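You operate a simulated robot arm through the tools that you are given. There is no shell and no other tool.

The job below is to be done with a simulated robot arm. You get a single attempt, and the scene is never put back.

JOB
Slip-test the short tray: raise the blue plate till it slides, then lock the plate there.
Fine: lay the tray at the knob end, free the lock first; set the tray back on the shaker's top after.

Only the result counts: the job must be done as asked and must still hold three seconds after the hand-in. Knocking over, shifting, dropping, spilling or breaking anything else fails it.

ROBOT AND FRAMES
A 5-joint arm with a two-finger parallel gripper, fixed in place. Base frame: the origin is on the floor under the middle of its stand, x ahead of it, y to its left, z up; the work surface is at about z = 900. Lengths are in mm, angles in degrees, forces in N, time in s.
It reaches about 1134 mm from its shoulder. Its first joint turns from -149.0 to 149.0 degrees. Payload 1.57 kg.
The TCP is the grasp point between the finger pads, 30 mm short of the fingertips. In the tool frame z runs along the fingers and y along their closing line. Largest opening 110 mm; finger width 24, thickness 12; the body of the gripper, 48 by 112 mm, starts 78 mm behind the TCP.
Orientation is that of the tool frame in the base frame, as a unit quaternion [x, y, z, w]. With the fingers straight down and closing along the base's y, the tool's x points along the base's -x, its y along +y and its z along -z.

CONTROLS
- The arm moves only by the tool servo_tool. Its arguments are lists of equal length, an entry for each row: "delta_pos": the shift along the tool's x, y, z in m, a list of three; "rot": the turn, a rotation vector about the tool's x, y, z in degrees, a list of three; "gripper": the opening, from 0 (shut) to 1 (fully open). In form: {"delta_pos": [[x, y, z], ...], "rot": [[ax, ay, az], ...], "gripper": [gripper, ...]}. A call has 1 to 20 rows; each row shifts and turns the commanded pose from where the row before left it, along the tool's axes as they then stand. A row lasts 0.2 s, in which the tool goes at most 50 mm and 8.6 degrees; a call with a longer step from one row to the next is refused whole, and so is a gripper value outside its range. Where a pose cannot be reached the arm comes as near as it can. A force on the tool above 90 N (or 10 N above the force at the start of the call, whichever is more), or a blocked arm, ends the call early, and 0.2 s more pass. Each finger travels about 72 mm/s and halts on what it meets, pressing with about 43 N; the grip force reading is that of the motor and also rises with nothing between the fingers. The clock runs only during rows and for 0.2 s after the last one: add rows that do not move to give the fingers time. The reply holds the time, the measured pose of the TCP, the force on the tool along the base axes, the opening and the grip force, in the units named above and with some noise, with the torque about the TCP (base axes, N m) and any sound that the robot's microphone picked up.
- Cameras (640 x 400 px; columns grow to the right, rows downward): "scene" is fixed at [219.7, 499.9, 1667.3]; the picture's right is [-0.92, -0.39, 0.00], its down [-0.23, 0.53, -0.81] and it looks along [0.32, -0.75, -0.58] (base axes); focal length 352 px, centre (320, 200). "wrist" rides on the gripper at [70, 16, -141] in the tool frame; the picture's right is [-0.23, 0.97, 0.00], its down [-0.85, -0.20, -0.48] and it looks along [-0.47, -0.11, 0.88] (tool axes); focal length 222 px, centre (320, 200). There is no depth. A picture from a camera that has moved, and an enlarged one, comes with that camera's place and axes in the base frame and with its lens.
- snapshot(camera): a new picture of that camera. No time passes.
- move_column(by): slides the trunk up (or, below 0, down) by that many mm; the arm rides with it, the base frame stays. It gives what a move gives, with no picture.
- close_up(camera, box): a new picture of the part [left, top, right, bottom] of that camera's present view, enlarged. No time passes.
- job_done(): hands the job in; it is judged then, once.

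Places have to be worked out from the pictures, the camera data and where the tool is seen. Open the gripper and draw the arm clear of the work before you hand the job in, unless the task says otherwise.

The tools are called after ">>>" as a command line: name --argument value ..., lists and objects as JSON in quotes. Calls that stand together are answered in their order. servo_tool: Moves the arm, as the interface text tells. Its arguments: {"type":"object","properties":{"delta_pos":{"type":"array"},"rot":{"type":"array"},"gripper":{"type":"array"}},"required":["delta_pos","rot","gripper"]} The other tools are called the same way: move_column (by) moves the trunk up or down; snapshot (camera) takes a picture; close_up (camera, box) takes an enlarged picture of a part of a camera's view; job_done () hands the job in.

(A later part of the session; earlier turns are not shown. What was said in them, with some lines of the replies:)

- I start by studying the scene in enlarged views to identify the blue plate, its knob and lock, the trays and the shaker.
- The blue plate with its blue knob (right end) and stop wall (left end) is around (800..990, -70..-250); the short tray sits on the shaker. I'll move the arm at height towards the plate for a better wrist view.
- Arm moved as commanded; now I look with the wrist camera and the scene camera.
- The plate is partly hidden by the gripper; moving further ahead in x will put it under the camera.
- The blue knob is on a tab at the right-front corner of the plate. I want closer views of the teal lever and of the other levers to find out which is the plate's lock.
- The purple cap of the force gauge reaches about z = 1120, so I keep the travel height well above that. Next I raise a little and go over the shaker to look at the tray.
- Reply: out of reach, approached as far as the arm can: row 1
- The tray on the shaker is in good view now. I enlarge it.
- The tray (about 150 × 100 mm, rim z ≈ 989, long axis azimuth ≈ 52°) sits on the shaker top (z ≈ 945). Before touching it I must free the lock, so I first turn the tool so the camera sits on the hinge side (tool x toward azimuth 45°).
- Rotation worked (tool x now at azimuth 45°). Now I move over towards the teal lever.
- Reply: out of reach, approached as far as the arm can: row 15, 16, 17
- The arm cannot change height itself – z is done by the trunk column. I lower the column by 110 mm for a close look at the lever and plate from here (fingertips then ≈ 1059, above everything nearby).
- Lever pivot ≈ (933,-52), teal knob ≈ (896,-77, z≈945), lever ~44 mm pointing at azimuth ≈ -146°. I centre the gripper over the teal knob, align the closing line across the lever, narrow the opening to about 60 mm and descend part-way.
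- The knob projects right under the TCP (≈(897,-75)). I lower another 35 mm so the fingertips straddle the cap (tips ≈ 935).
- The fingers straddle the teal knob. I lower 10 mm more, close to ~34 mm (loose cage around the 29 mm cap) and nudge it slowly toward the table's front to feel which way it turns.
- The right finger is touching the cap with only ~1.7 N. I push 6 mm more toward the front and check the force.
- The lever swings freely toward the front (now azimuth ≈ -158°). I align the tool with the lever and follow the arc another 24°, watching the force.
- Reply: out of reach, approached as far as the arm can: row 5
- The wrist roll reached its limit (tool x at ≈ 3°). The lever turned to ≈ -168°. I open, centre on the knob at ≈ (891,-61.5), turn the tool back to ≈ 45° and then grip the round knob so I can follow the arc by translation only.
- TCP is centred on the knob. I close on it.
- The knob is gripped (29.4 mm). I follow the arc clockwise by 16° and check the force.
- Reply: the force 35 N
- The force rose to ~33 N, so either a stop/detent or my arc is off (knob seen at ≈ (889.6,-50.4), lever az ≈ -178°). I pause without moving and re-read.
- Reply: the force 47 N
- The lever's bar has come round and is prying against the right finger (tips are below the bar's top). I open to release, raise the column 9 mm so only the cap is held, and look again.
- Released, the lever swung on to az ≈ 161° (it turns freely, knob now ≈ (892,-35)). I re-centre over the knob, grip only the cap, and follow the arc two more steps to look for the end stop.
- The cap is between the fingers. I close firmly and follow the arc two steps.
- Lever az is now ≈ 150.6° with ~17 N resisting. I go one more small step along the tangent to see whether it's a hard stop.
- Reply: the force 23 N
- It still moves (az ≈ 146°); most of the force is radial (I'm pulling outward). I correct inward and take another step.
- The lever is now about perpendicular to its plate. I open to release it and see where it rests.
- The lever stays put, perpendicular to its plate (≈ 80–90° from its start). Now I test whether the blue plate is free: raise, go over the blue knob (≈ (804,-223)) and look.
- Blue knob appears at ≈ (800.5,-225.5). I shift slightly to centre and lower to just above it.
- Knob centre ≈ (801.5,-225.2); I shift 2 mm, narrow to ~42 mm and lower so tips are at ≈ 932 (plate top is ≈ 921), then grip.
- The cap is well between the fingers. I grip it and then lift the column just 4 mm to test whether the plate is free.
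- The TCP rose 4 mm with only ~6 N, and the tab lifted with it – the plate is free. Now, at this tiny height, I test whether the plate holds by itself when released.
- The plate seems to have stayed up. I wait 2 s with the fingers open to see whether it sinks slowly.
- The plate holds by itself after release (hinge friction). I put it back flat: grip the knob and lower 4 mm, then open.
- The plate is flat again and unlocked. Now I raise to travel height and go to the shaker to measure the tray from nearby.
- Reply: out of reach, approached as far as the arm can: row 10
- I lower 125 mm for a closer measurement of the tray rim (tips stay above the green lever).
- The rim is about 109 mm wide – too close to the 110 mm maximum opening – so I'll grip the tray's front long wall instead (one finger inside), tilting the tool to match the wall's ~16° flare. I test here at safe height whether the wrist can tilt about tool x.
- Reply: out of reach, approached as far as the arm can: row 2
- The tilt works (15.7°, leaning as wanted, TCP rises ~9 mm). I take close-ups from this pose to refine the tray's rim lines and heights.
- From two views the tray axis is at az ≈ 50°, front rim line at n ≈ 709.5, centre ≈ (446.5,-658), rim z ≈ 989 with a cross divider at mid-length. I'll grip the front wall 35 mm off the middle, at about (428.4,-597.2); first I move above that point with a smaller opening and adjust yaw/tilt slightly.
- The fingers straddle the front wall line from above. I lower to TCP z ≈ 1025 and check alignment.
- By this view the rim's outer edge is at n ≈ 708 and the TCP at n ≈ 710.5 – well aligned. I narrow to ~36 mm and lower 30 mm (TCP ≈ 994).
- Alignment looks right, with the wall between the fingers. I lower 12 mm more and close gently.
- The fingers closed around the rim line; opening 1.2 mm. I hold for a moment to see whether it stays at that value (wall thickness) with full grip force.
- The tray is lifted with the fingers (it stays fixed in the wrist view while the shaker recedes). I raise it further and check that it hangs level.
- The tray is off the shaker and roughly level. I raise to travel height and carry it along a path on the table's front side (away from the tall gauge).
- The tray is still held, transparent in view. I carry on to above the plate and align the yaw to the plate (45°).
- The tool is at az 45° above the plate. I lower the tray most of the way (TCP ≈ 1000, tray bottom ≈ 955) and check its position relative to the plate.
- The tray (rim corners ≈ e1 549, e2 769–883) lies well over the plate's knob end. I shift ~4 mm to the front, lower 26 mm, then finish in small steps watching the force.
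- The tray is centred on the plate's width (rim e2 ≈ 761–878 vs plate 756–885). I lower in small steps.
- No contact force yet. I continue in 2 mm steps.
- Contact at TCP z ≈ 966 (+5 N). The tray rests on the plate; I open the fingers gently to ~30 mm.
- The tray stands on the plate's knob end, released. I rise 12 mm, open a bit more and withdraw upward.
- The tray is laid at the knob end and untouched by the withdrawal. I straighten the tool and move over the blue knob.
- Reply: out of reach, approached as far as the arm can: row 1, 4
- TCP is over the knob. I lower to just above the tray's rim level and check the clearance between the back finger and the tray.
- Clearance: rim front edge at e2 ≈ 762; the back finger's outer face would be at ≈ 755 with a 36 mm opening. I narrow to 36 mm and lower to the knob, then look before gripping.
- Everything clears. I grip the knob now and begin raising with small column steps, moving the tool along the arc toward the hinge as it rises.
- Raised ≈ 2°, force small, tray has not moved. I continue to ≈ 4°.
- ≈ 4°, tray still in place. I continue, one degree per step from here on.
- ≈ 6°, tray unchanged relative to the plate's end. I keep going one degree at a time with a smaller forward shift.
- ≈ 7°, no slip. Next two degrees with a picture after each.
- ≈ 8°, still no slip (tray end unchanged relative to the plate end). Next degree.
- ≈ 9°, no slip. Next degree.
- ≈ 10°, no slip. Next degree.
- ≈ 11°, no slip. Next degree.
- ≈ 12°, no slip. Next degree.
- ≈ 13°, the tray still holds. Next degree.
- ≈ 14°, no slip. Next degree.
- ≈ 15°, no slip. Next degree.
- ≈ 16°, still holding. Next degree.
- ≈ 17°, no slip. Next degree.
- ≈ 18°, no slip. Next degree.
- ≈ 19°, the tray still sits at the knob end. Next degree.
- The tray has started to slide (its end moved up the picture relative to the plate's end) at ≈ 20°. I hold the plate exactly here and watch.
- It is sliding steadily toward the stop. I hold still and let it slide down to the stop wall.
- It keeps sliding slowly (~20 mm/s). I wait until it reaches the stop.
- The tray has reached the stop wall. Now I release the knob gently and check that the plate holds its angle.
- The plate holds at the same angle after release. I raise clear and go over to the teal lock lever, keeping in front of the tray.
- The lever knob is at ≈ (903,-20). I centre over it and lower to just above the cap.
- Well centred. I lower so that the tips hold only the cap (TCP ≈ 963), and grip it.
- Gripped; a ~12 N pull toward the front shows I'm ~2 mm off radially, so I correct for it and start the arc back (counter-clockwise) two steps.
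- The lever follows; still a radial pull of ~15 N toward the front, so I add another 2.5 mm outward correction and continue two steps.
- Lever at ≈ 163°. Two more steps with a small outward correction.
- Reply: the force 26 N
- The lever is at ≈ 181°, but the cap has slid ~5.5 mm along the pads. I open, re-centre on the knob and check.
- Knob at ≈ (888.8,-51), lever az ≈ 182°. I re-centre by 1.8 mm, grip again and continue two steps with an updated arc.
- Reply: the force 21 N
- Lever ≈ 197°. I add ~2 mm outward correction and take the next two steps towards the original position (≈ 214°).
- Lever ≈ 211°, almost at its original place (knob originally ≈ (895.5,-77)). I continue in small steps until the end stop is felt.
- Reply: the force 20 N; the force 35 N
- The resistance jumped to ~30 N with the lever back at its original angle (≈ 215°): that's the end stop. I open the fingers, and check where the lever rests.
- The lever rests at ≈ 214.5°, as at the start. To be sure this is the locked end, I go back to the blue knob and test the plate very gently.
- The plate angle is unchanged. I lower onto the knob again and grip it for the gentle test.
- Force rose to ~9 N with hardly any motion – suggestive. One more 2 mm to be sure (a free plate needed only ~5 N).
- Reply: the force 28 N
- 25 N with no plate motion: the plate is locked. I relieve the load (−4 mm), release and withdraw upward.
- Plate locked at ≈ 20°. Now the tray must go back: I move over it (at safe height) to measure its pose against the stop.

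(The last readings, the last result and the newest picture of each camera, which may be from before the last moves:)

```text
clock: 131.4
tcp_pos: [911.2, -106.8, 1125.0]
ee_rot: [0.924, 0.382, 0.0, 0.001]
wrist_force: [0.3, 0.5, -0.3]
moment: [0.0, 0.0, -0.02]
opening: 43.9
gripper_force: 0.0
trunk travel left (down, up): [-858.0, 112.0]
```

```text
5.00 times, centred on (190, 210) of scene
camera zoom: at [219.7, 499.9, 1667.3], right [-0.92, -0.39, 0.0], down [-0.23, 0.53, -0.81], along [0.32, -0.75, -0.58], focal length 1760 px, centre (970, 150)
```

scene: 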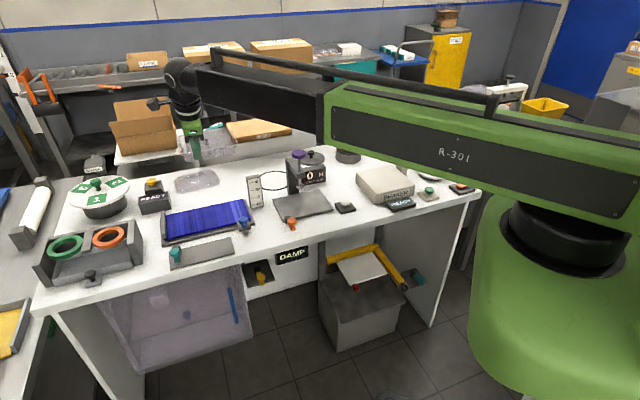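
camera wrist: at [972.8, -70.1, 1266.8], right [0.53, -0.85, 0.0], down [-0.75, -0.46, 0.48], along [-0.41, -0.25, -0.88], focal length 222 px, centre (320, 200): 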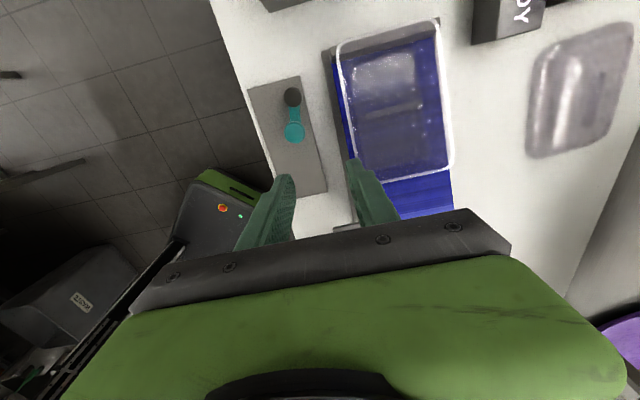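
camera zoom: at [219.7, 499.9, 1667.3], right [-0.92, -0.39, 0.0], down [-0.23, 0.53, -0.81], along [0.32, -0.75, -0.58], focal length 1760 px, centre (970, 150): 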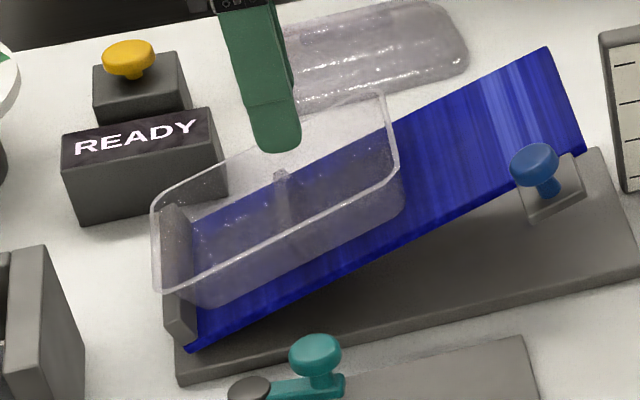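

The tray lies against the stop; its rim runs s ≈ 7–169 mm along the plate, front rim at e2 ≈ 762, tilted 20° with the plate. I orient the tool to match (20° about the plate's cross axis, then 17° about tool x) at this safe height.

>>> servo_tool --delta_pos '[[0, 0, 0], [0, 0, 0], [0, 0, 0], [0, 0, 0], [0, 0, 0], [0, 0, 0]]' --rot '[[0, -6.7, 0], [0, -6.7, 0], [0, -6.7, 0], [-8.6, 0, 0], [-8.6, 0, 0], [0, 0, 0]]' --gripper '[0.4, 0.4, 0.4, 0.4, 0.4, 0.4]'

>>> snapshot --camera "wrist"

>>> close_up --camera "scene" --box '[110, 100, 290, 260]'

```text
clock: 132.8
tcp_pos: [887.2, -106.1, 1149.8]
ee_rot: [0.889, 0.397, -0.103, 0.203]
wrist_force: [0.2, -0.3, -0.6]
moment: [0.0, -0.01, 0.01]
opening: 44.1
gripper_force: 0.0
out of reach, approached as far as the arm can: row 2, 3, 5
trunk travel left (down, up): [-858.0, 112.0]
```

```text
taken
camera wrist: at [949.0, -7.6, 1257.0], right [0.58, -0.74, 0.35], down [-0.71, -0.23, 0.67], along [-0.41, -0.63, -0.66], focal length 222 px, centre (320, 200)
```

wrist: 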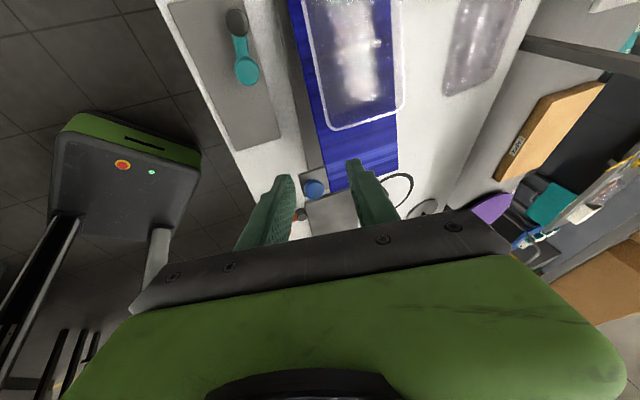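

```text
2.50 times, centred on (200, 180) of scene
camera zoom: at [219.7, 499.9, 1667.3], right [-0.92, -0.39, 0.0], down [-0.23, 0.53, -0.81], along [0.32, -0.75, -0.58], focal length 880 px, centre (620, 250)
```

zoom: 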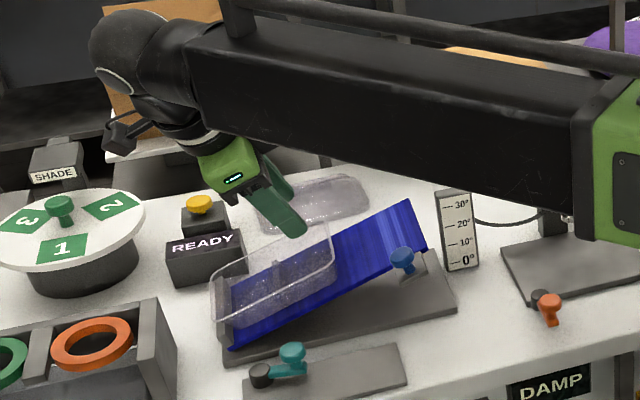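

With that lean the arm runs out of reach. Instead I'll grip the front wall nearer the knob end (s ≈ 125) with the tool un-pitched – the same attitude as at the shaker (x az ≈ 51°, 16° tilt) – and level the tray in the air afterwards. I undo the pitch and set that attitude.

>>> servo_tool --delta_pos '[[0, 0, 0], [0, 0, 0], [0, 0, 0], [0, 0, 0], [0, 0, 0], [0, 0, 0], [0, 0, 0], [0, 0, 0], [0, 0, 0]]' --rot '[[8.6, 0, 0], [8.6, 0, 0], [0, 6.7, 0], [0, 6.7, 0], [0, 6.7, 0], [0, 0, -6], [-8.05, 0, 0], [-8.05, 0, 0], [0, 0, 0]]' --gripper '[0.34, 0.34, 0.34, 0.34, 0.34, 0.34, 0.34, 0.34, 0.34]'

>>> snapshot --camera "wrist"

```text
clock: 134.8
tcp_pos: [886.3, -104.5, 1134.2]
ee_rot: [0.894, 0.426, 0.059, 0.128]
wrist_force: [-0.9, 0.2, 0.3]
moment: [-0.01, -0.01, -0.03]
opening: 37.6
gripper_force: 0.1
out of reach, approached as far as the arm can: row 1, 3, 4, 8
trunk travel left (down, up): [-858.0, 112.0]
```

```text
taken
camera wrist: at [912.5, -36.9, 1274.8], right [0.58, -0.76, 0.27], down [-0.79, -0.46, 0.41], along [-0.19, -0.45, -0.87], focal length 222 px, centre (320, 200)
```

wrist: 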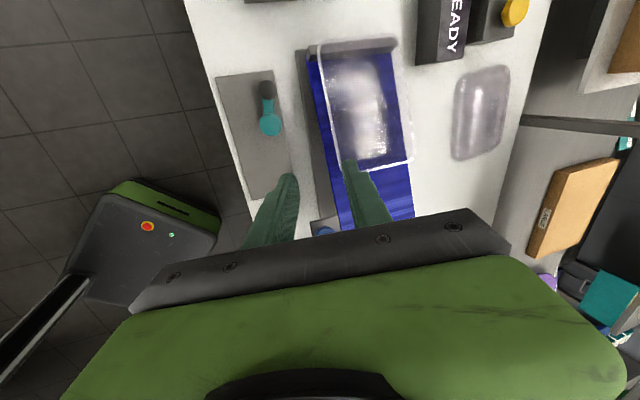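

Attitude is right (x az 51°, tilt ≈ 16°). Now I move over the grip point ≈ (932,-148).

>>> servo_tool --delta_pos '[[-0.00265, 0.03035, 0.0088], [-0.00265, 0.03035, 0.0088], [0, 0, 0]]' --rot '[[0, 0, 0], [0, 0, 0], [0, 0, 0]]' --gripper '[0.4, 0.4, 0.4]'

>>> snapshot --camera "wrist"

>>> close_up --camera "scene" --box '[130, 120, 270, 250]'

```text
clock: 135.7
tcp_pos: [931.1, -148.5, 1134.3]
ee_rot: [0.894, 0.426, 0.059, 0.128]
wrist_force: [-0.1, -0.8, 0.1]
moment: [-0.04, 0.0, -0.01]
opening: 43.8
gripper_force: 0.1
trunk travel left (down, up): [-858.0, 112.0]
```

```text
taken
camera wrist: at [957.7, -80.2, 1274.9], right [0.58, -0.77, 0.27], down [-0.79, -0.46, 0.41], along [-0.19, -0.45, -0.87], focal length 222 px, centre (320, 200)
```

wrist: 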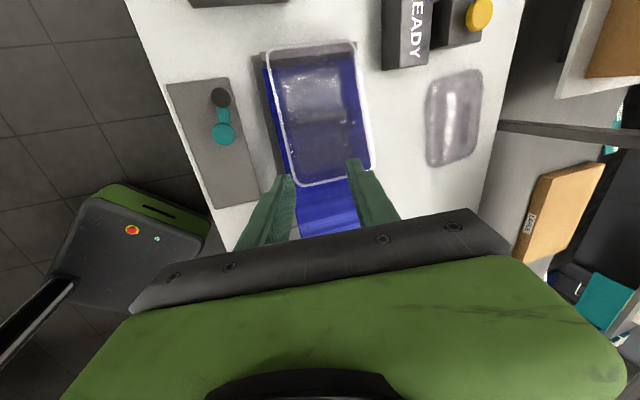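

```text
3.08 times, centred on (200, 185) of scene
camera zoom: at [219.7, 499.9, 1667.3], right [-0.92, -0.39, 0.0], down [-0.23, 0.53, -0.81], along [0.32, -0.75, -0.58], focal length 1083 px, centre (689, 246)
```

zoom: 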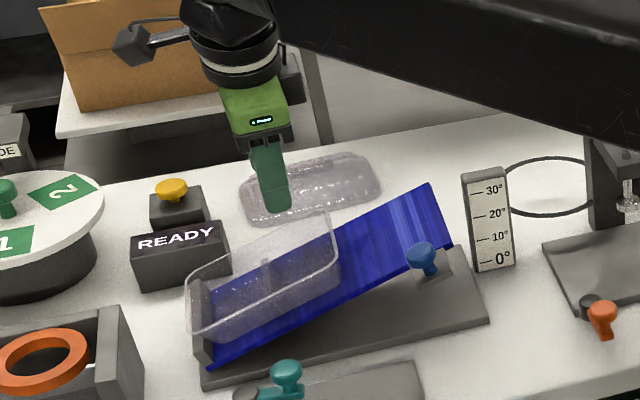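

Position reached. I lower 90 mm and check the alignment with the front wall.

>>> move_column --by -88

>>> close_up --camera "wrist" --box '[220, 60, 460, 230]'

>>> close_up --camera "scene" --box '[150, 150, 250, 240]'

```text
clock: 136.9
tcp_pos: [932.2, -148.1, 1046.9]
ee_rot: [0.894, 0.426, 0.06, 0.127]
wrist_force: [0.6, 0.3, -0.4]
moment: [-0.04, -0.03, -0.01]
opening: 44.2
gripper_force: 0.1
trunk travel left (down, up): [-770.0, 200.0]
```

```text
2.35 times, centred on (340, 145) of wrist
camera zoom: at [957.8, -80.0, 1186.8], right [0.58, -0.77, 0.27], down [-0.79, -0.46, 0.41], along [-0.19, -0.45, -0.87], focal length 523 px, centre (273, 329)
```

zoom: 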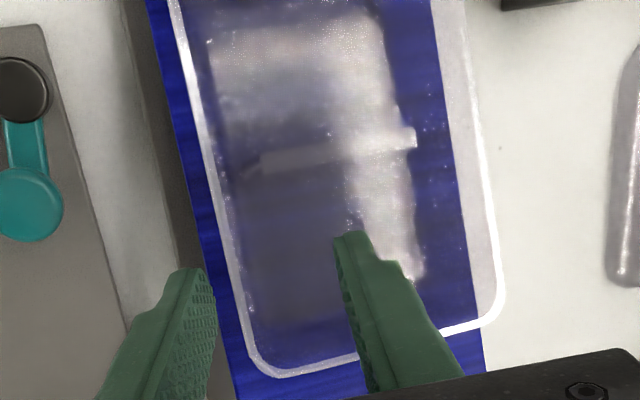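

```text
4.44 times, centred on (200, 195) of scene
camera zoom: at [219.7, 499.9, 1667.3], right [-0.92, -0.39, 0.0], down [-0.23, 0.53, -0.81], along [0.32, -0.75, -0.58], focal length 1564 px, centre (853, 222)
```

zoom: 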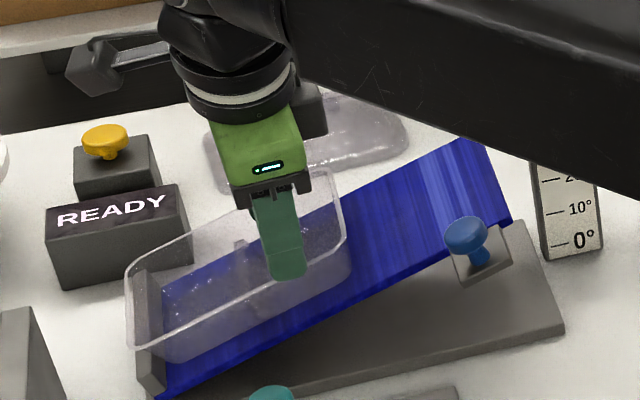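

The wall will pass between the fingers (rim outer edge e2 ≈ 760, TCP e2 ≈ 764). I lower 24 mm and re-check.

>>> move_column --by -24

>>> close_up --camera "wrist" --box '[220, 60, 460, 230]'

>>> close_up --camera "scene" --box '[150, 150, 250, 240]'

```text
clock: 137.6
tcp_pos: [932.9, -148.3, 1021.9]
ee_rot: [0.893, 0.427, 0.059, 0.127]
wrist_force: [0.4, 0.3, 0.0]
moment: [0.0, 0.01, 0.0]
opening: 44.1
gripper_force: 0.0
trunk travel left (down, up): [-746.0, 224.0]
```

```text
2.35 times, centred on (340, 145) of wrist
camera zoom: at [957.7, -80.1, 1162.8], right [0.58, -0.77, 0.27], down [-0.79, -0.46, 0.41], along [-0.19, -0.45, -0.87], focal length 523 px, centre (273, 329)
```

zoom: 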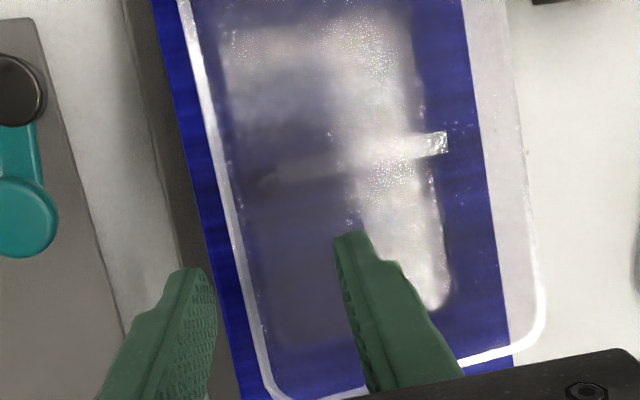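

```text
4.44 times, centred on (200, 195) of scene
camera zoom: at [219.7, 499.9, 1667.3], right [-0.92, -0.39, 0.0], down [-0.23, 0.53, -0.81], along [0.32, -0.75, -0.58], focal length 1564 px, centre (853, 222)
```

zoom: 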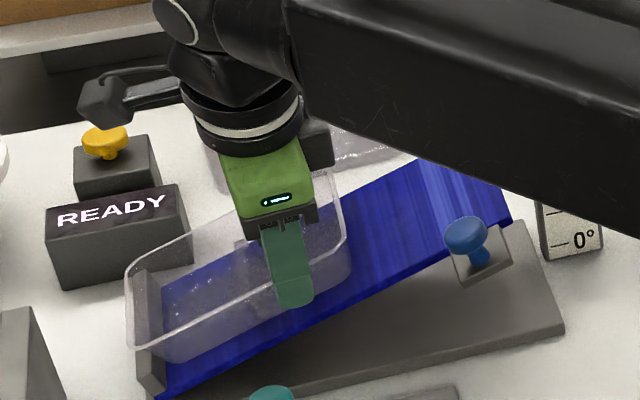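

Good. I lower 13 mm more and close on the wall.

>>> move_column --by -13

>>> servo_tool --delta_pos '[[0, 0, 0], [0, 0, 0], [0, 0, 0], [0, 0, 0], [0, 0, 0], [0, 0, 0]]' --rot '[[0, 0, 0], [0, 0, 0], [0, 0, 0], [0, 0, 0], [0, 0, 0], [0, 0, 0]]' --gripper '[0.32, 0.24, 0.16, 0.08, 0.0, 0.0]'

>>> close_up --camera "wrist" --box '[220, 60, 460, 230]'

>>> close_up --camera "scene" --box '[150, 150, 250, 240]'

```text
clock: 138.2
tcp_pos: [932.0, -147.5, 1009.0]
ee_rot: [0.894, 0.427, 0.06, 0.127]
wrist_force: [-0.3, -0.1, -0.2]
moment: [-0.02, 0.0, 0.02]
opening: 44.0
gripper_force: 0.0
trunk travel left (down, up): [-733.0, 237.0]
```

```text
clock: 139.6
tcp_pos: [932.3, -148.4, 1008.1]
ee_rot: [0.893, 0.427, 0.059, 0.127]
wrist_force: [0.0, 0.0, 0.2]
moment: [0.0, 0.01, -0.01]
opening: 1.1
gripper_force: 23.1
trunk travel left (down, up): [-733.0, 237.0]
```

```text
2.35 times, centred on (340, 145) of wrist
camera zoom: at [957.8, -80.1, 1149.7], right [0.58, -0.77, 0.27], down [-0.79, -0.46, 0.41], along [-0.19, -0.45, -0.87], focal length 523 px, centre (273, 329)
```

zoom: 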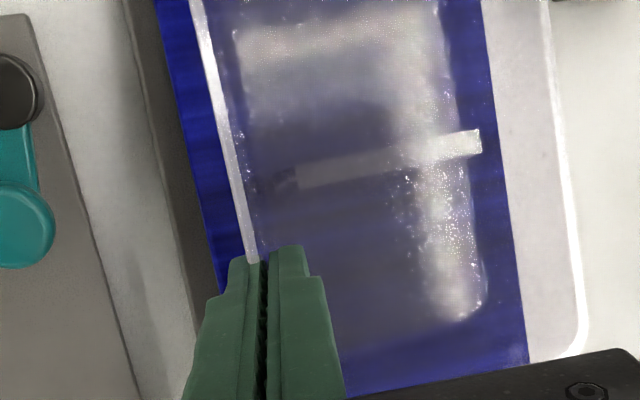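

```text
4.44 times, centred on (200, 195) of scene
camera zoom: at [219.7, 499.9, 1667.3], right [-0.92, -0.39, 0.0], down [-0.23, 0.53, -0.81], along [0.32, -0.75, -0.58], focal length 1564 px, centre (853, 222)
```

zoom: 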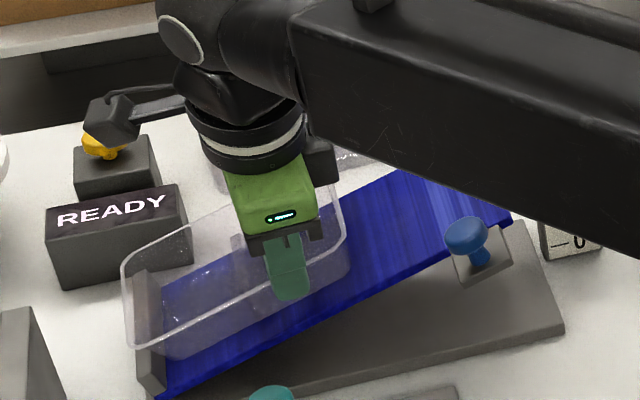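

The wall is gripped (1.1 mm, as before). I lift 12 mm and check that the tray comes along.

>>> move_column --by 12

>>> close_up --camera "scene" --box '[150, 150, 250, 240]'

>>> close_up --camera "wrist" --box '[220, 60, 460, 230]'

```text
clock: 140.2
tcp_pos: [931.6, -147.9, 1021.1]
ee_rot: [0.893, 0.427, 0.059, 0.127]
wrist_force: [0.6, -0.8, 0.0]
moment: [0.01, 0.0, 0.01]
opening: 1.2
gripper_force: 23.1
trunk travel left (down, up): [-745.0, 225.0]
```

```text
4.44 times, centred on (200, 195) of scene
camera zoom: at [219.7, 499.9, 1667.3], right [-0.92, -0.39, 0.0], down [-0.23, 0.53, -0.81], along [0.32, -0.75, -0.58], focal length 1564 px, centre (853, 222)
```

zoom: 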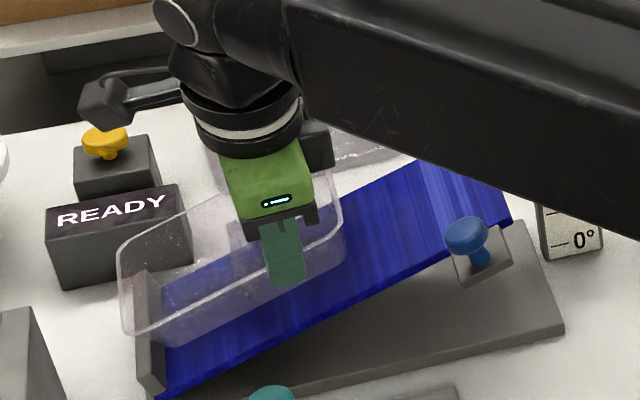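

```text
2.35 times, centred on (340, 145) of wrist
camera zoom: at [957.9, -80.1, 1161.7], right [0.58, -0.77, 0.27], down [-0.79, -0.46, 0.41], along [-0.19, -0.45, -0.87], focal length 523 px, centre (273, 329)
```

zoom: 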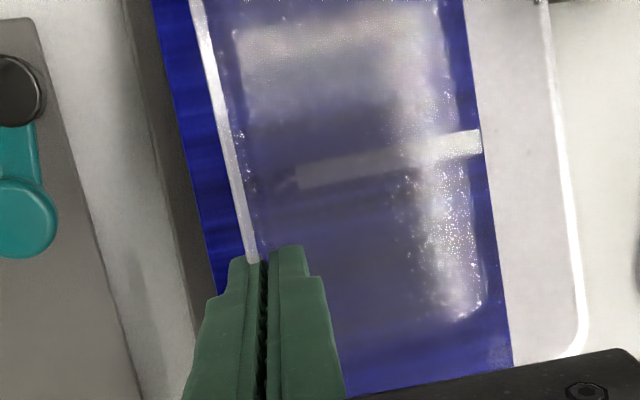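

The tray comes up with the gripper. I raise to travel height, then level the tray by pitching the tool +20° about its y axis.

>>> move_column --by 185

>>> servo_tool --delta_pos '[[0, 0, 0], [0, 0, 0], [0, 0, 0], [0, 0, 0], [0, 0, 0]]' --rot '[[0, 5, 0], [0, 5, 0], [0, 5, 0], [0, 5, 0], [0, 0, 0]]' --gripper '[0, 0, 0, 0, 0]'

>>> snapshot --camera "wrist"

>>> snapshot --camera "scene"

```text
clock: 142.2
tcp_pos: [930.8, -147.0, 1205.4]
ee_rot: [0.894, 0.426, 0.059, 0.126]
wrist_force: [0.1, -0.2, -0.1]
moment: [-0.01, 0.01, -0.01]
opening: 1.2
gripper_force: 22.8
trunk travel left (down, up): [-930.0, 40.0]
```

```text
clock: 143.4
tcp_pos: [933.7, -149.1, 1218.9]
ee_rot: [0.87, 0.441, 0.213, 0.051]
wrist_force: [-0.3, 0.0, -0.7]
moment: [0.0, 0.0, 0.0]
opening: 1.3
gripper_force: 22.6
out of reach, approached as far as the arm can: row 2, 3, 4
trunk travel left (down, up): [-930.0, 40.0]
```

```text
taken
camera wrist: at [921.8, -118.4, 1375.2], right [0.61, -0.77, 0.2], down [-0.79, -0.6, 0.1], along [0.04, -0.21, -0.98], focal length 222 px, centre (320, 200)
```

wrist: 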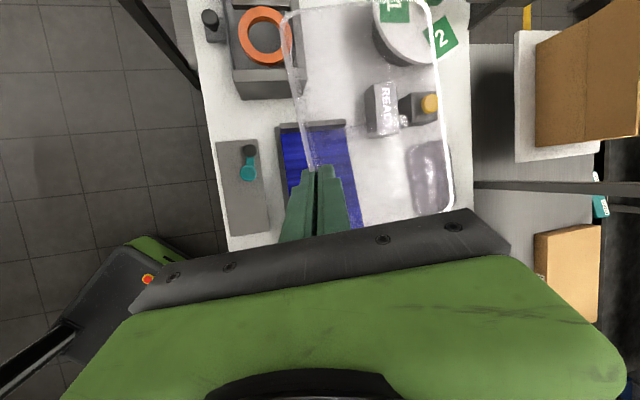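

```text
taken
```

scene: 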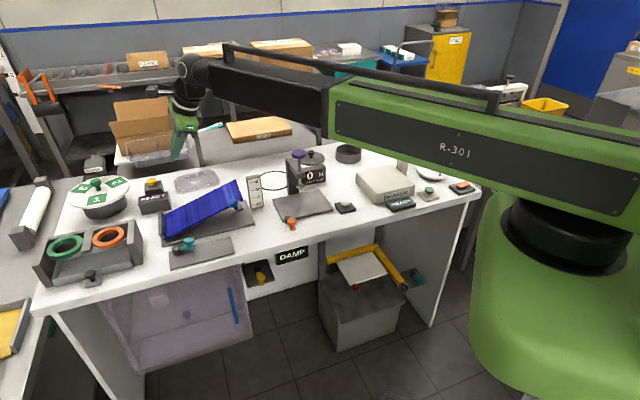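

The tray's long axis is level now (az ≈ 51°); a ~1.2° cross tilt remains, which I correct with a small roll.

>>> servo_tool --delta_pos '[[0, 0, 0], [0, 0, 0]]' --rot '[[-1.1, 0, -0.4], [0, 0, 0]]' --gripper '[0, 0]'

>>> close_up --camera "scene" --box '[100, 90, 260, 210]'

```text
clock: 144.0
tcp_pos: [933.5, -148.3, 1221.3]
ee_rot: [0.868, 0.443, 0.217, 0.061]
wrist_force: [-0.1, -0.1, -0.2]
moment: [-0.01, 0.01, -0.05]
opening: 1.3
gripper_force: 22.8
trunk travel left (down, up): [-930.0, 40.0]
```

```text
3.33 times, centred on (180, 150) of scene
camera zoom: at [219.7, 499.9, 1667.3], right [-0.92, -0.39, 0.0], down [-0.23, 0.53, -0.81], along [0.32, -0.75, -0.58], focal length 1173 px, centre (787, 367)
```

zoom: 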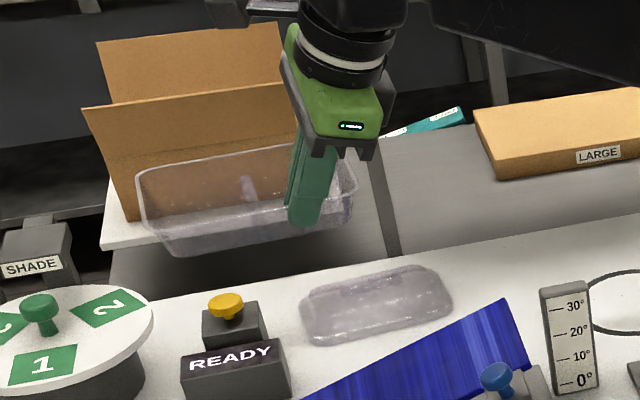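

The tray hangs level in the picture. I carry it back along the front-side route at TCP z ≈ 1220 toward the shaker.

>>> servo_tool --delta_pos '[[-0.0108, -0.0094, -0.007], [-0.0215, -0.0187, -0.0139], [-0.0215, -0.0187, -0.0139], [-0.0215, -0.0187, -0.0139], [-0.0215, -0.0187, -0.0139], [-0.0215, -0.0187, -0.0139], [-0.0215, -0.0187, -0.0139], [-0.0215, -0.0187, -0.0139], [-0.0107, -0.0093, -0.0069], [-0.0324, -0.0035, -0.0128], [-0.0324, -0.0035, -0.0128], [-0.0324, -0.0035, -0.0128], [-0.0324, -0.0035, -0.0128], [-0.0324, -0.0035, -0.0128], [-0.0324, -0.0035, -0.0128], [-0.0324, -0.0035, -0.0128], [-0.0324, -0.0035, -0.0128]]' --rot '[[0, 0, 0], [0, 0, 0], [0, 0, 0], [0, 0, 0], [0, 0, 0], [0, 0, 0], [0, 0, 0], [0, 0, 0], [0, 0, 0], [0, 0, 0], [0, 0, 0], [0, 0, 0], [0, 0, 0], [0, 0, 0], [0, 0, 0], [0, 0, 0], [0, 0, 0]]' --gripper '[0, 0, 0, 0, 0, 0, 0, 0, 0, 0, 0, 0, 0, 0, 0, 0, 0]'

>>> snapshot --camera "wrist"

>>> snapshot --camera "scene"

```text
clock: 147.6
tcp_pos: [485.9, -401.9, 1221.1]
ee_rot: [0.867, 0.444, 0.218, 0.06]
wrist_force: [0.0, -0.2, -0.7]
moment: [0.04, 0.0, 0.0]
opening: 1.3
gripper_force: 22.9
out of reach, approached as far as the arm can: row 4
trunk travel left (down, up): [-930.0, 40.0]
```

```text
taken
camera wrist: at [472.3, -370.2, 1376.0], right [0.61, -0.77, 0.22], down [-0.79, -0.6, 0.09], along [0.06, -0.23, -0.97], focal length 222 px, centre (320, 200)
```

wrist: 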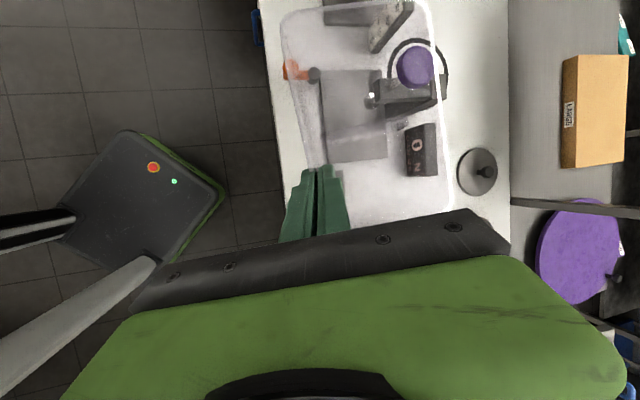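

```text
taken
```

scene: 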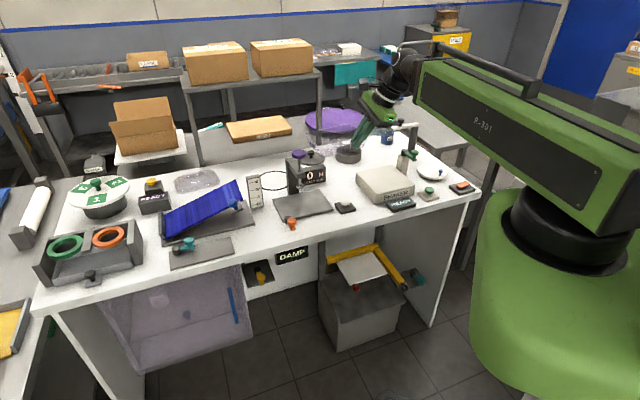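

Still held and level. I continue to above the shaker.

>>> servo_tool --delta_pos '[[-0.0159, 0.0046, -0.0042], [-0.0317, 0.00916, -0.00843], [-0.0317, 0.00916, -0.00843], [-0.0317, 0.00916, -0.00843], [-0.0317, 0.00916, -0.00843], [-0.0317, 0.00916, -0.00843], [-0.0317, 0.00916, -0.00843], [-0.0317, 0.00916, -0.00843], [-0.0158, 0.0046, -0.0042], [0, 0, 0]]' --rot '[[0, 0, 0], [0, 0, 0], [0, 0, 0], [0, 0, 0], [0, 0, 0], [0, 0, 0], [0, 0, 0], [0, 0, 0], [0, 0, 0], [0, 0, 0]]' --gripper '[0, 0, 0, 0, 0, 0, 0, 0, 0, 0]'

>>> snapshot --camera "wrist"

>>> close_up --camera "scene" --box '[330, 80, 460, 215]'

```text
clock: 149.8
tcp_pos: [382.7, -654.6, 1219.5]
ee_rot: [0.868, 0.443, 0.217, 0.06]
wrist_force: [0.0, -0.7, 0.6]
moment: [0.0, 0.0, 0.0]
opening: 1.4
gripper_force: 22.8
trunk travel left (down, up): [-930.0, 40.0]
```

```text
taken
camera wrist: at [368.8, -622.4, 1375.9], right [0.61, -0.77, 0.22], down [-0.79, -0.6, 0.09], along [0.06, -0.23, -0.97], focal length 222 px, centre (320, 200)
```

wrist: 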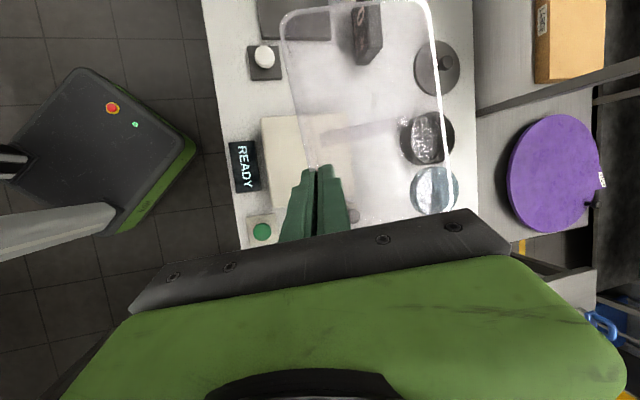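

```text
2.96 times, centred on (395, 148) of scene
camera zoom: at [219.7, 499.9, 1667.3], right [-0.92, -0.39, 0.0], down [-0.23, 0.53, -0.81], along [0.32, -0.75, -0.58], focal length 1043 px, centre (98, 356)
```

zoom: 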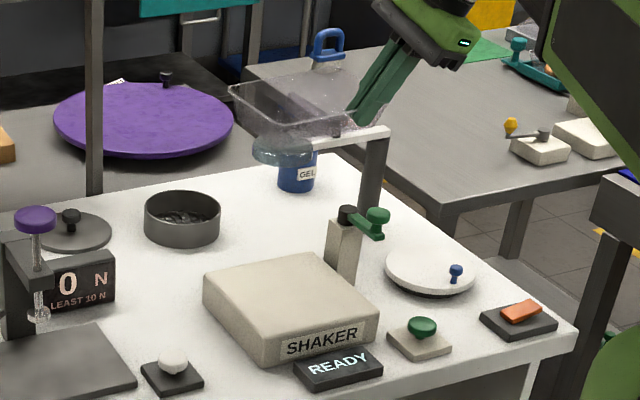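

The tray's rim corners give a centre of ≈ (450,-662), az ≈ 50° – right over the shaker. I shift ~5 mm toward the front and lower most of the way.

>>> servo_tool --delta_pos '[[0.001, -0.0047, -0.0012], [0, 0, 0]]' --rot '[[0, 0, 0], [0, 0, 0]]' --gripper '[0, 0]'

>>> move_column --by -185

>>> snapshot --camera "wrist"

>>> close_up --camera "scene" --box '[340, 110, 440, 215]'

```text
clock: 150.4
tcp_pos: [378.4, -651.3, 1220.9]
ee_rot: [0.868, 0.443, 0.218, 0.061]
wrist_force: [0.5, -0.1, 0.2]
moment: [0.03, 0.0, 0.02]
opening: 1.1
gripper_force: 22.3
trunk travel left (down, up): [-930.0, 40.0]
```

```text
clock: 152.5
tcp_pos: [379.2, -651.4, 1036.2]
ee_rot: [0.868, 0.443, 0.217, 0.06]
wrist_force: [0.0, -0.2, -0.2]
moment: [-0.02, -0.01, 0.01]
opening: 1.3
gripper_force: 22.8
trunk travel left (down, up): [-745.0, 225.0]
```

```text
taken
camera wrist: at [365.8, -619.2, 1191.0], right [0.61, -0.77, 0.22], down [-0.79, -0.6, 0.09], along [0.06, -0.23, -0.97], focal length 222 px, centre (320, 200)
```

wrist: 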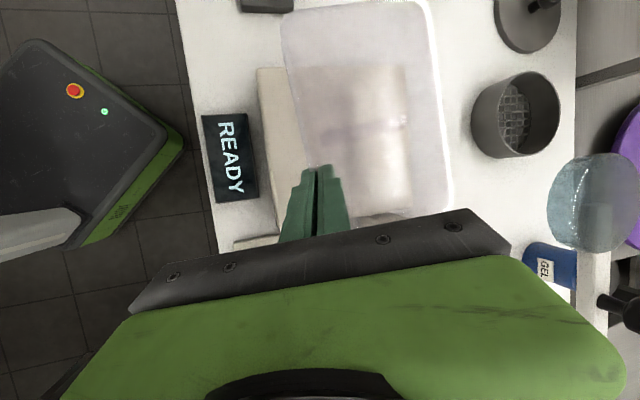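

```text
3.81 times, centred on (390, 162) of scene
camera zoom: at [219.7, 499.9, 1667.3], right [-0.92, -0.39, 0.0], down [-0.23, 0.53, -0.81], along [0.32, -0.75, -0.58], focal length 1341 px, centre (53, 343)
```

zoom: 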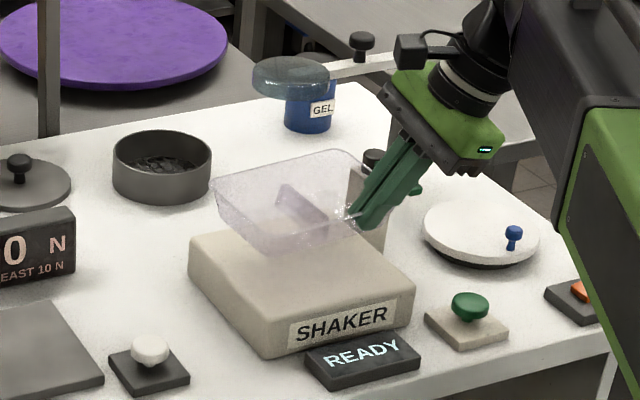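

The tray is ≈ 40 mm above the shaker top. I lower 34 mm, then go in small steps until contact.

>>> move_column --by -34

>>> close_up --camera "scene" --box '[350, 135, 440, 210]'

>>> close_up --camera "wrist" --box '[230, 0, 490, 220]'

```text
clock: 153.2
tcp_pos: [379.9, -650.8, 1002.0]
ee_rot: [0.868, 0.443, 0.217, 0.06]
wrist_force: [-0.3, 0.2, -0.3]
moment: [-0.02, 0.01, -0.02]
opening: 1.3
gripper_force: 22.8
trunk travel left (down, up): [-711.0, 259.0]
```

```text
5.33 times, centred on (395, 172) of scene
camera zoom: at [219.7, 499.9, 1667.3], right [-0.92, -0.39, 0.0], down [-0.23, 0.53, -0.81], along [0.32, -0.75, -0.58], focal length 1877 px, centre (-80, 347)
```

zoom: 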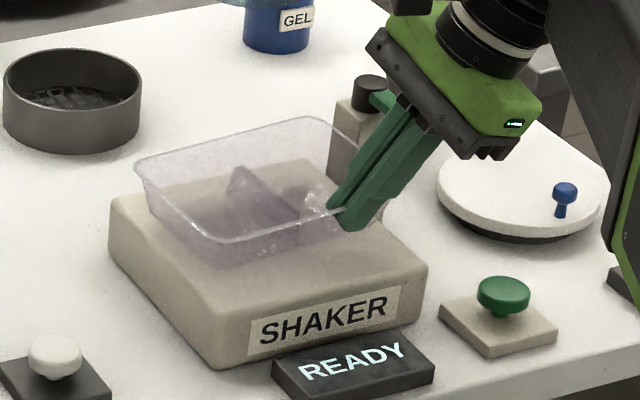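

```text
1.82 times, centred on (360, 110) of wrist
camera zoom: at [365.8, -619.2, 1156.9], right [0.61, -0.77, 0.22], down [-0.79, -0.6, 0.09], along [0.06, -0.23, -0.97], focal length 404 px, centre (247, 364)
```

zoom: 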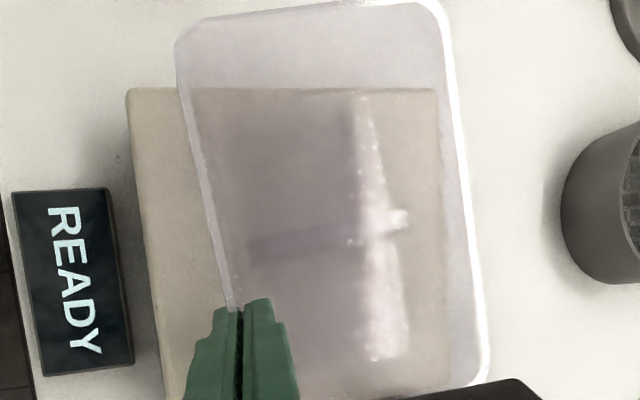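

The tray's divider shows its centre at ≈ (451,-658), ~5 mm from the original place. I shift it 4–5 mm and lower stepwise to contact.

>>> servo_tool --delta_pos '[[-0.0019, -0.0036, -0.0019], [0, 0, 0]]' --rot '[[0, 0, 0], [0, 0, 0]]' --gripper '[0, 0]'

>>> move_column --by -3

>>> move_column --by -2

>>> move_column --by -1.5

```text
clock: 153.8
tcp_pos: [373.9, -651.5, 1002.8]
ee_rot: [0.868, 0.443, 0.217, 0.06]
wrist_force: [-0.1, 0.8, -0.5]
moment: [0.01, -0.01, 0.0]
opening: 1.1
gripper_force: 23.1
trunk travel left (down, up): [-711.0, 259.0]
```

```text
clock: 154.4
tcp_pos: [374.3, -650.2, 998.8]
ee_rot: [0.868, 0.442, 0.217, 0.061]
wrist_force: [-0.8, -0.9, -1.2]
moment: [-0.01, 0.0, -0.01]
opening: 1.3
gripper_force: 22.5
trunk travel left (down, up): [-708.0, 262.0]
```

```text
clock: 154.9
tcp_pos: [373.7, -651.8, 996.9]
ee_rot: [0.868, 0.443, 0.217, 0.06]
wrist_force: [-1.4, -0.5, 1.5]
moment: [-0.06, 0.07, 0.04]
opening: 0.8
gripper_force: 22.2
trunk travel left (down, up): [-706.0, 264.0]
```

```text
clock: 155.4
tcp_pos: [375.0, -650.7, 995.3]
ee_rot: [0.868, 0.443, 0.218, 0.061]
wrist_force: [-0.2, 0.1, 11.7]
moment: [-0.42, 0.11, 0.03]
opening: 1.3
gripper_force: 22.8
trunk travel left (down, up): [-704.0, 266.0]
```

Contact (11.7 N). I back off 1 mm to relax it and look before opening.

>>> move_column --by 1

>>> close_up --camera "scene" --box '[350, 135, 440, 210]'

>>> close_up --camera "wrist" --box '[230, 0, 490, 220]'

```text
clock: 155.9
tcp_pos: [374.3, -650.1, 995.8]
ee_rot: [0.868, 0.443, 0.217, 0.059]
wrist_force: [0.2, 1.3, 2.8]
moment: [-0.07, -0.03, 0.06]
opening: 1.2
gripper_force: 23.1
trunk travel left (down, up): [-705.0, 265.0]
```

```text
5.33 times, centred on (395, 172) of scene
camera zoom: at [219.7, 499.9, 1667.3], right [-0.92, -0.39, 0.0], down [-0.23, 0.53, -0.81], along [0.32, -0.75, -0.58], focal length 1877 px, centre (-80, 347)
```

zoom: 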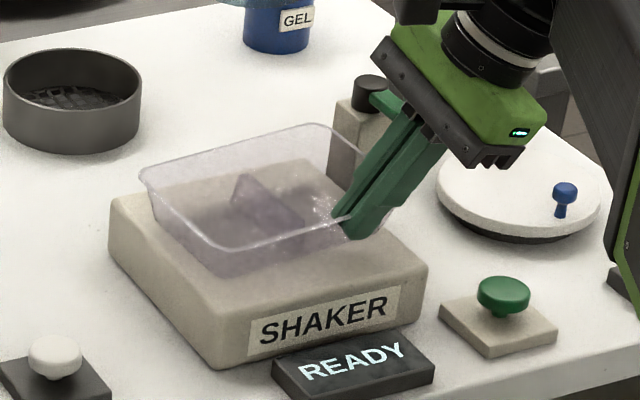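

```text
1.82 times, centred on (360, 110) of wrist
camera zoom: at [361.4, -618.6, 1151.5], right [0.61, -0.77, 0.22], down [-0.79, -0.6, 0.09], along [0.06, -0.23, -0.97], focal length 404 px, centre (247, 364)
```

zoom: 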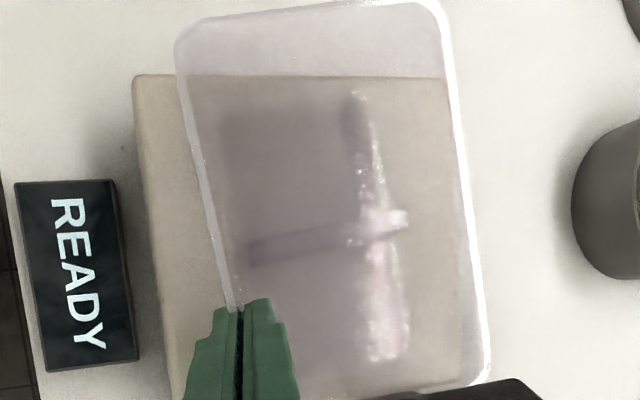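

The tray sits on the shaker's top. I open the fingers gently.

>>> servo_tool --delta_pos '[[0, 0, 0], [0, 0, 0], [0, 0, 0], [0, 0, 0], [0, 0, 0], [0, 0, 0]]' --rot '[[0, 0, 0], [0, 0, 0], [0, 0, 0], [0, 0, 0], [0, 0, 0], [0, 0, 0]]' --gripper '[0.04, 0.1, 0.18, 0.26, 0.33, 0.33]'

>>> close_up --camera "scene" --box '[350, 135, 440, 210]'

>>> close_up --camera "wrist" --box '[230, 0, 490, 220]'

```text
clock: 157.3
tcp_pos: [373.6, -650.9, 996.2]
ee_rot: [0.868, 0.442, 0.218, 0.06]
wrist_force: [-0.7, -0.2, 0.3]
moment: [0.01, -0.02, 0.01]
opening: 36.4
gripper_force: 0.1
trunk travel left (down, up): [-705.0, 265.0]
```

```text
5.33 times, centred on (395, 172) of scene
camera zoom: at [219.7, 499.9, 1667.3], right [-0.92, -0.39, 0.0], down [-0.23, 0.53, -0.81], along [0.32, -0.75, -0.58], focal length 1877 px, centre (-80, 347)
```

zoom: 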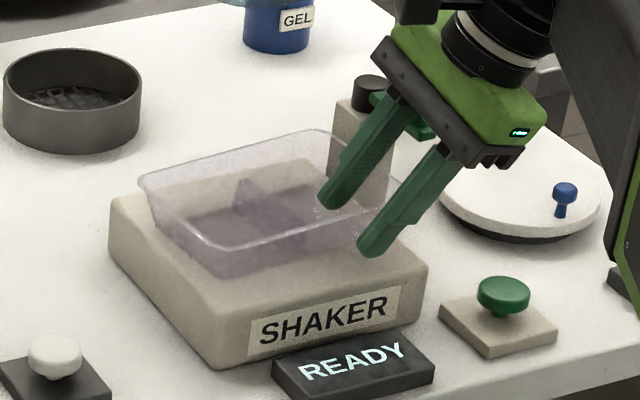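

```text
1.82 times, centred on (360, 110) of wrist
camera zoom: at [361.4, -618.9, 1151.5], right [0.61, -0.77, 0.22], down [-0.79, -0.6, 0.09], along [0.06, -0.23, -0.97], focal length 404 px, centre (247, 364)
```

zoom: 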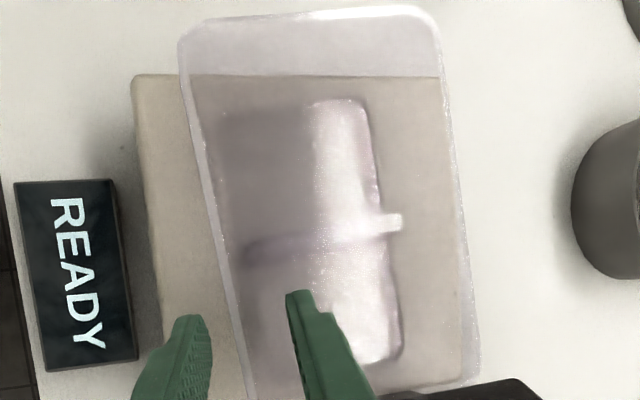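

The tray is released and flat on the shaker. I rise a little, widen, and withdraw upward.

>>> move_column --by 12

>>> servo_tool --delta_pos '[[0, 0, 0], [0, 0, 0]]' --rot '[[0, 0, 0], [0, 0, 0]]' --gripper '[0.45, 0.45]'

>>> move_column --by 180

>>> snapshot --camera "scene"

>>> snapshot --camera "wrist"

```text
clock: 157.9
tcp_pos: [374.9, -650.2, 1008.3]
ee_rot: [0.868, 0.443, 0.218, 0.06]
wrist_force: [-0.5, 0.3, -0.5]
moment: [0.02, 0.0, -0.01]
opening: 36.3
gripper_force: 0.0
trunk travel left (down, up): [-717.0, 253.0]
```

```text
clock: 158.5
tcp_pos: [374.8, -650.4, 1007.4]
ee_rot: [0.868, 0.443, 0.217, 0.061]
wrist_force: [0.4, 0.2, 0.7]
moment: [0.0, 0.0, -0.01]
opening: 49.6
gripper_force: 0.0
trunk travel left (down, up): [-717.0, 253.0]
```

```text
clock: 160.5
tcp_pos: [375.1, -651.7, 1188.0]
ee_rot: [0.868, 0.443, 0.217, 0.06]
wrist_force: [0.2, 0.3, -0.7]
moment: [0.01, -0.03, 0.01]
opening: 49.4
gripper_force: 0.0
trunk travel left (down, up): [-897.0, 73.0]
```

```text
taken
```

scene: 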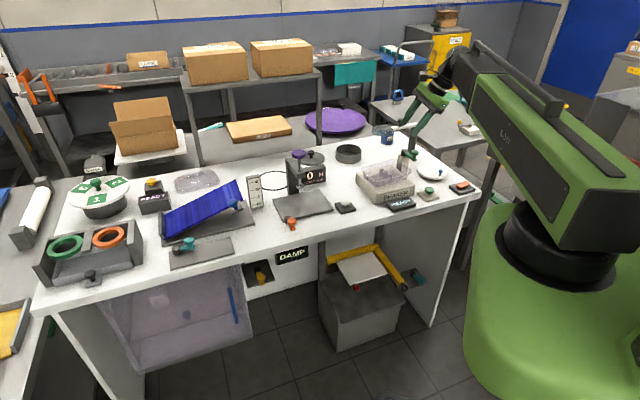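

```text
taken
camera wrist: at [361.4, -619.0, 1343.4], right [0.61, -0.77, 0.22], down [-0.79, -0.6, 0.09], along [0.06, -0.23, -0.97], focal length 222 px, centre (320, 200)
```

wrist: 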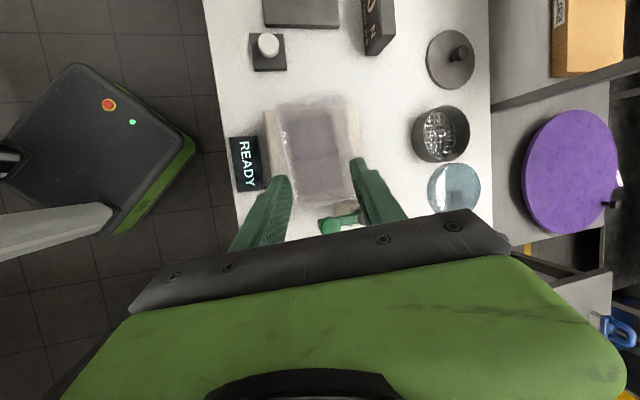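

The hand is clear. I check the final states of the tray, the plate and the lock in close-up.

>>> close_up --camera "scene" --box '[140, 165, 290, 275]'

>>> close_up --camera "scene" --box '[340, 135, 440, 215]'

>>> close_up --camera "wrist" --box '[220, 70, 420, 240]'

```text
3.64 times, centred on (215, 220) of scene
camera zoom: at [219.7, 499.9, 1667.3], right [-0.92, -0.39, 0.0], down [-0.23, 0.53, -0.81], along [0.32, -0.75, -0.58], focal length 1280 px, centre (702, 127)
```

zoom: 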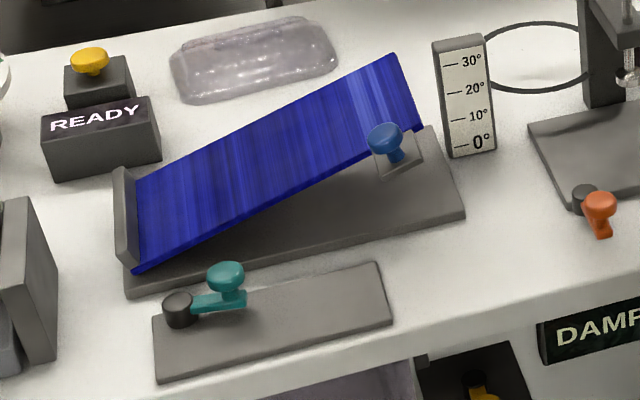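

```text
5.00 times, centred on (390, 175) of scene
camera zoom: at [219.7, 499.9, 1667.3], right [-0.92, -0.39, 0.0], down [-0.23, 0.53, -0.81], along [0.32, -0.75, -0.58], focal length 1760 px, centre (-30, 325)
```

zoom: 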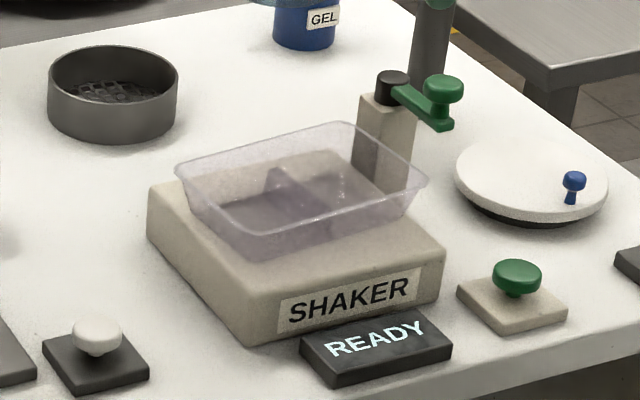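

```text
2.35 times, centred on (320, 155) of wrist
camera zoom: at [361.4, -619.0, 1343.4], right [0.61, -0.77, 0.22], down [-0.79, -0.6, 0.09], along [0.06, -0.23, -0.97], focal length 523 px, centre (320, 306)
```

zoom: 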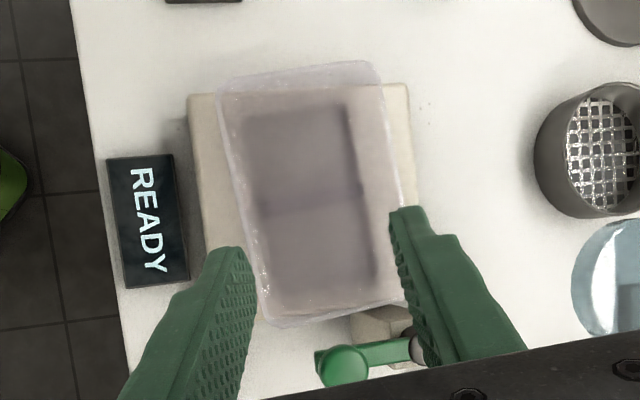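

Tray flat on the shaker, plate up at ≈ 20° with the lever in its locked place, nothing else disturbed. I open the gripper fully and draw the arm back, clear of the table items.

>>> servo_tool --delta_pos '[[0.0317, -0.00916, 0.00843], [0.0317, -0.00916, 0.00843], [0.0317, -0.00916, 0.00843], [0.0317, -0.00916, 0.00843], [0.0317, -0.00916, 0.00843], [0.0317, -0.00916, 0.00843], [0.0317, -0.00916, 0.00843], [0, 0, 0], [0, 0, 0]]' --rot '[[0, 0, 0], [0, 0, 0], [0, 0, 0], [0, 0, 0], [0, 0, 0], [0, 0, 0], [0, 0, 0], [0, 0, 0], [0, 0, 0]]' --gripper '[0.6, 0.8, 1, 1, 1, 1, 1, 1, 1]'

>>> snapshot --camera "scene"

>>> close_up --camera "scene" --box '[140, 165, 290, 275]'

```text
clock: 162.5
tcp_pos: [465.1, -429.4, 1188.0]
ee_rot: [0.868, 0.443, 0.218, 0.059]
wrist_force: [-0.9, -0.4, -0.1]
moment: [0.01, 0.01, 0.03]
opening: 110.1
gripper_force: 0.0
trunk travel left (down, up): [-897.0, 73.0]
```

```text
taken
```

scene: 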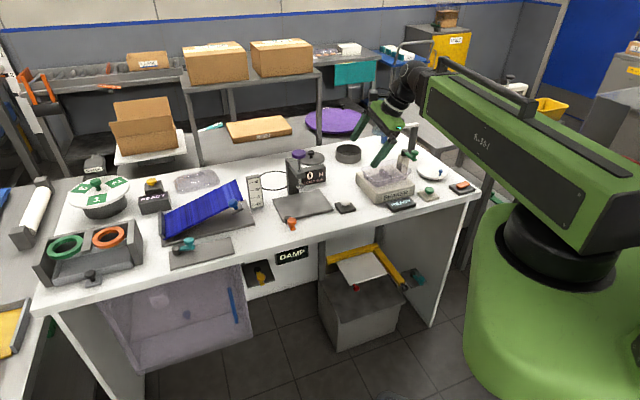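

```text
3.64 times, centred on (215, 220) of scene
camera zoom: at [219.7, 499.9, 1667.3], right [-0.92, -0.39, 0.0], down [-0.23, 0.53, -0.81], along [0.32, -0.75, -0.58], focal length 1280 px, centre (702, 127)
```

zoom: 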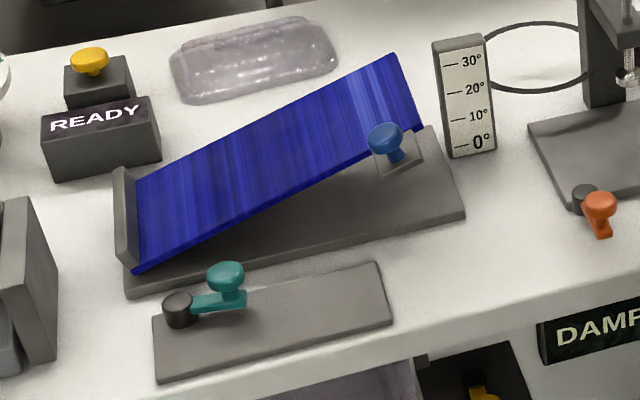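

The plate holds its slip angle with the lock lever back at its end stop. The tray is on the shaker, the gripper is open, and the arm is clear, so I hand the job in.

>>> job_done

```text
The job is handed in.
```

The slip test is done and handed in. The short tray started to slide at about 20°, and the blue plate is now locked at that angle.

- **Lock:** I freed it by turning the teal lever toward the front, and confirmed the plate lifted with only about 5 N. After the test I turned the lever back to its end stop. The plate then held against a 25 N pull on the knob.
- **Slip angle:** I raised the plate about 1° at a time with the tray at the knob end. It still held at about 19° and was sliding at about 20°. I worked these angles out from the arm's height; I did not read them off the scale. The tray then slid down to the stop wall before I locked the plate.
- **Tray:** It is back on the shaker's top, flat and close to its original position.

The last pictures showed nothing else moved. The gripper is open and the arm is clear of the work.
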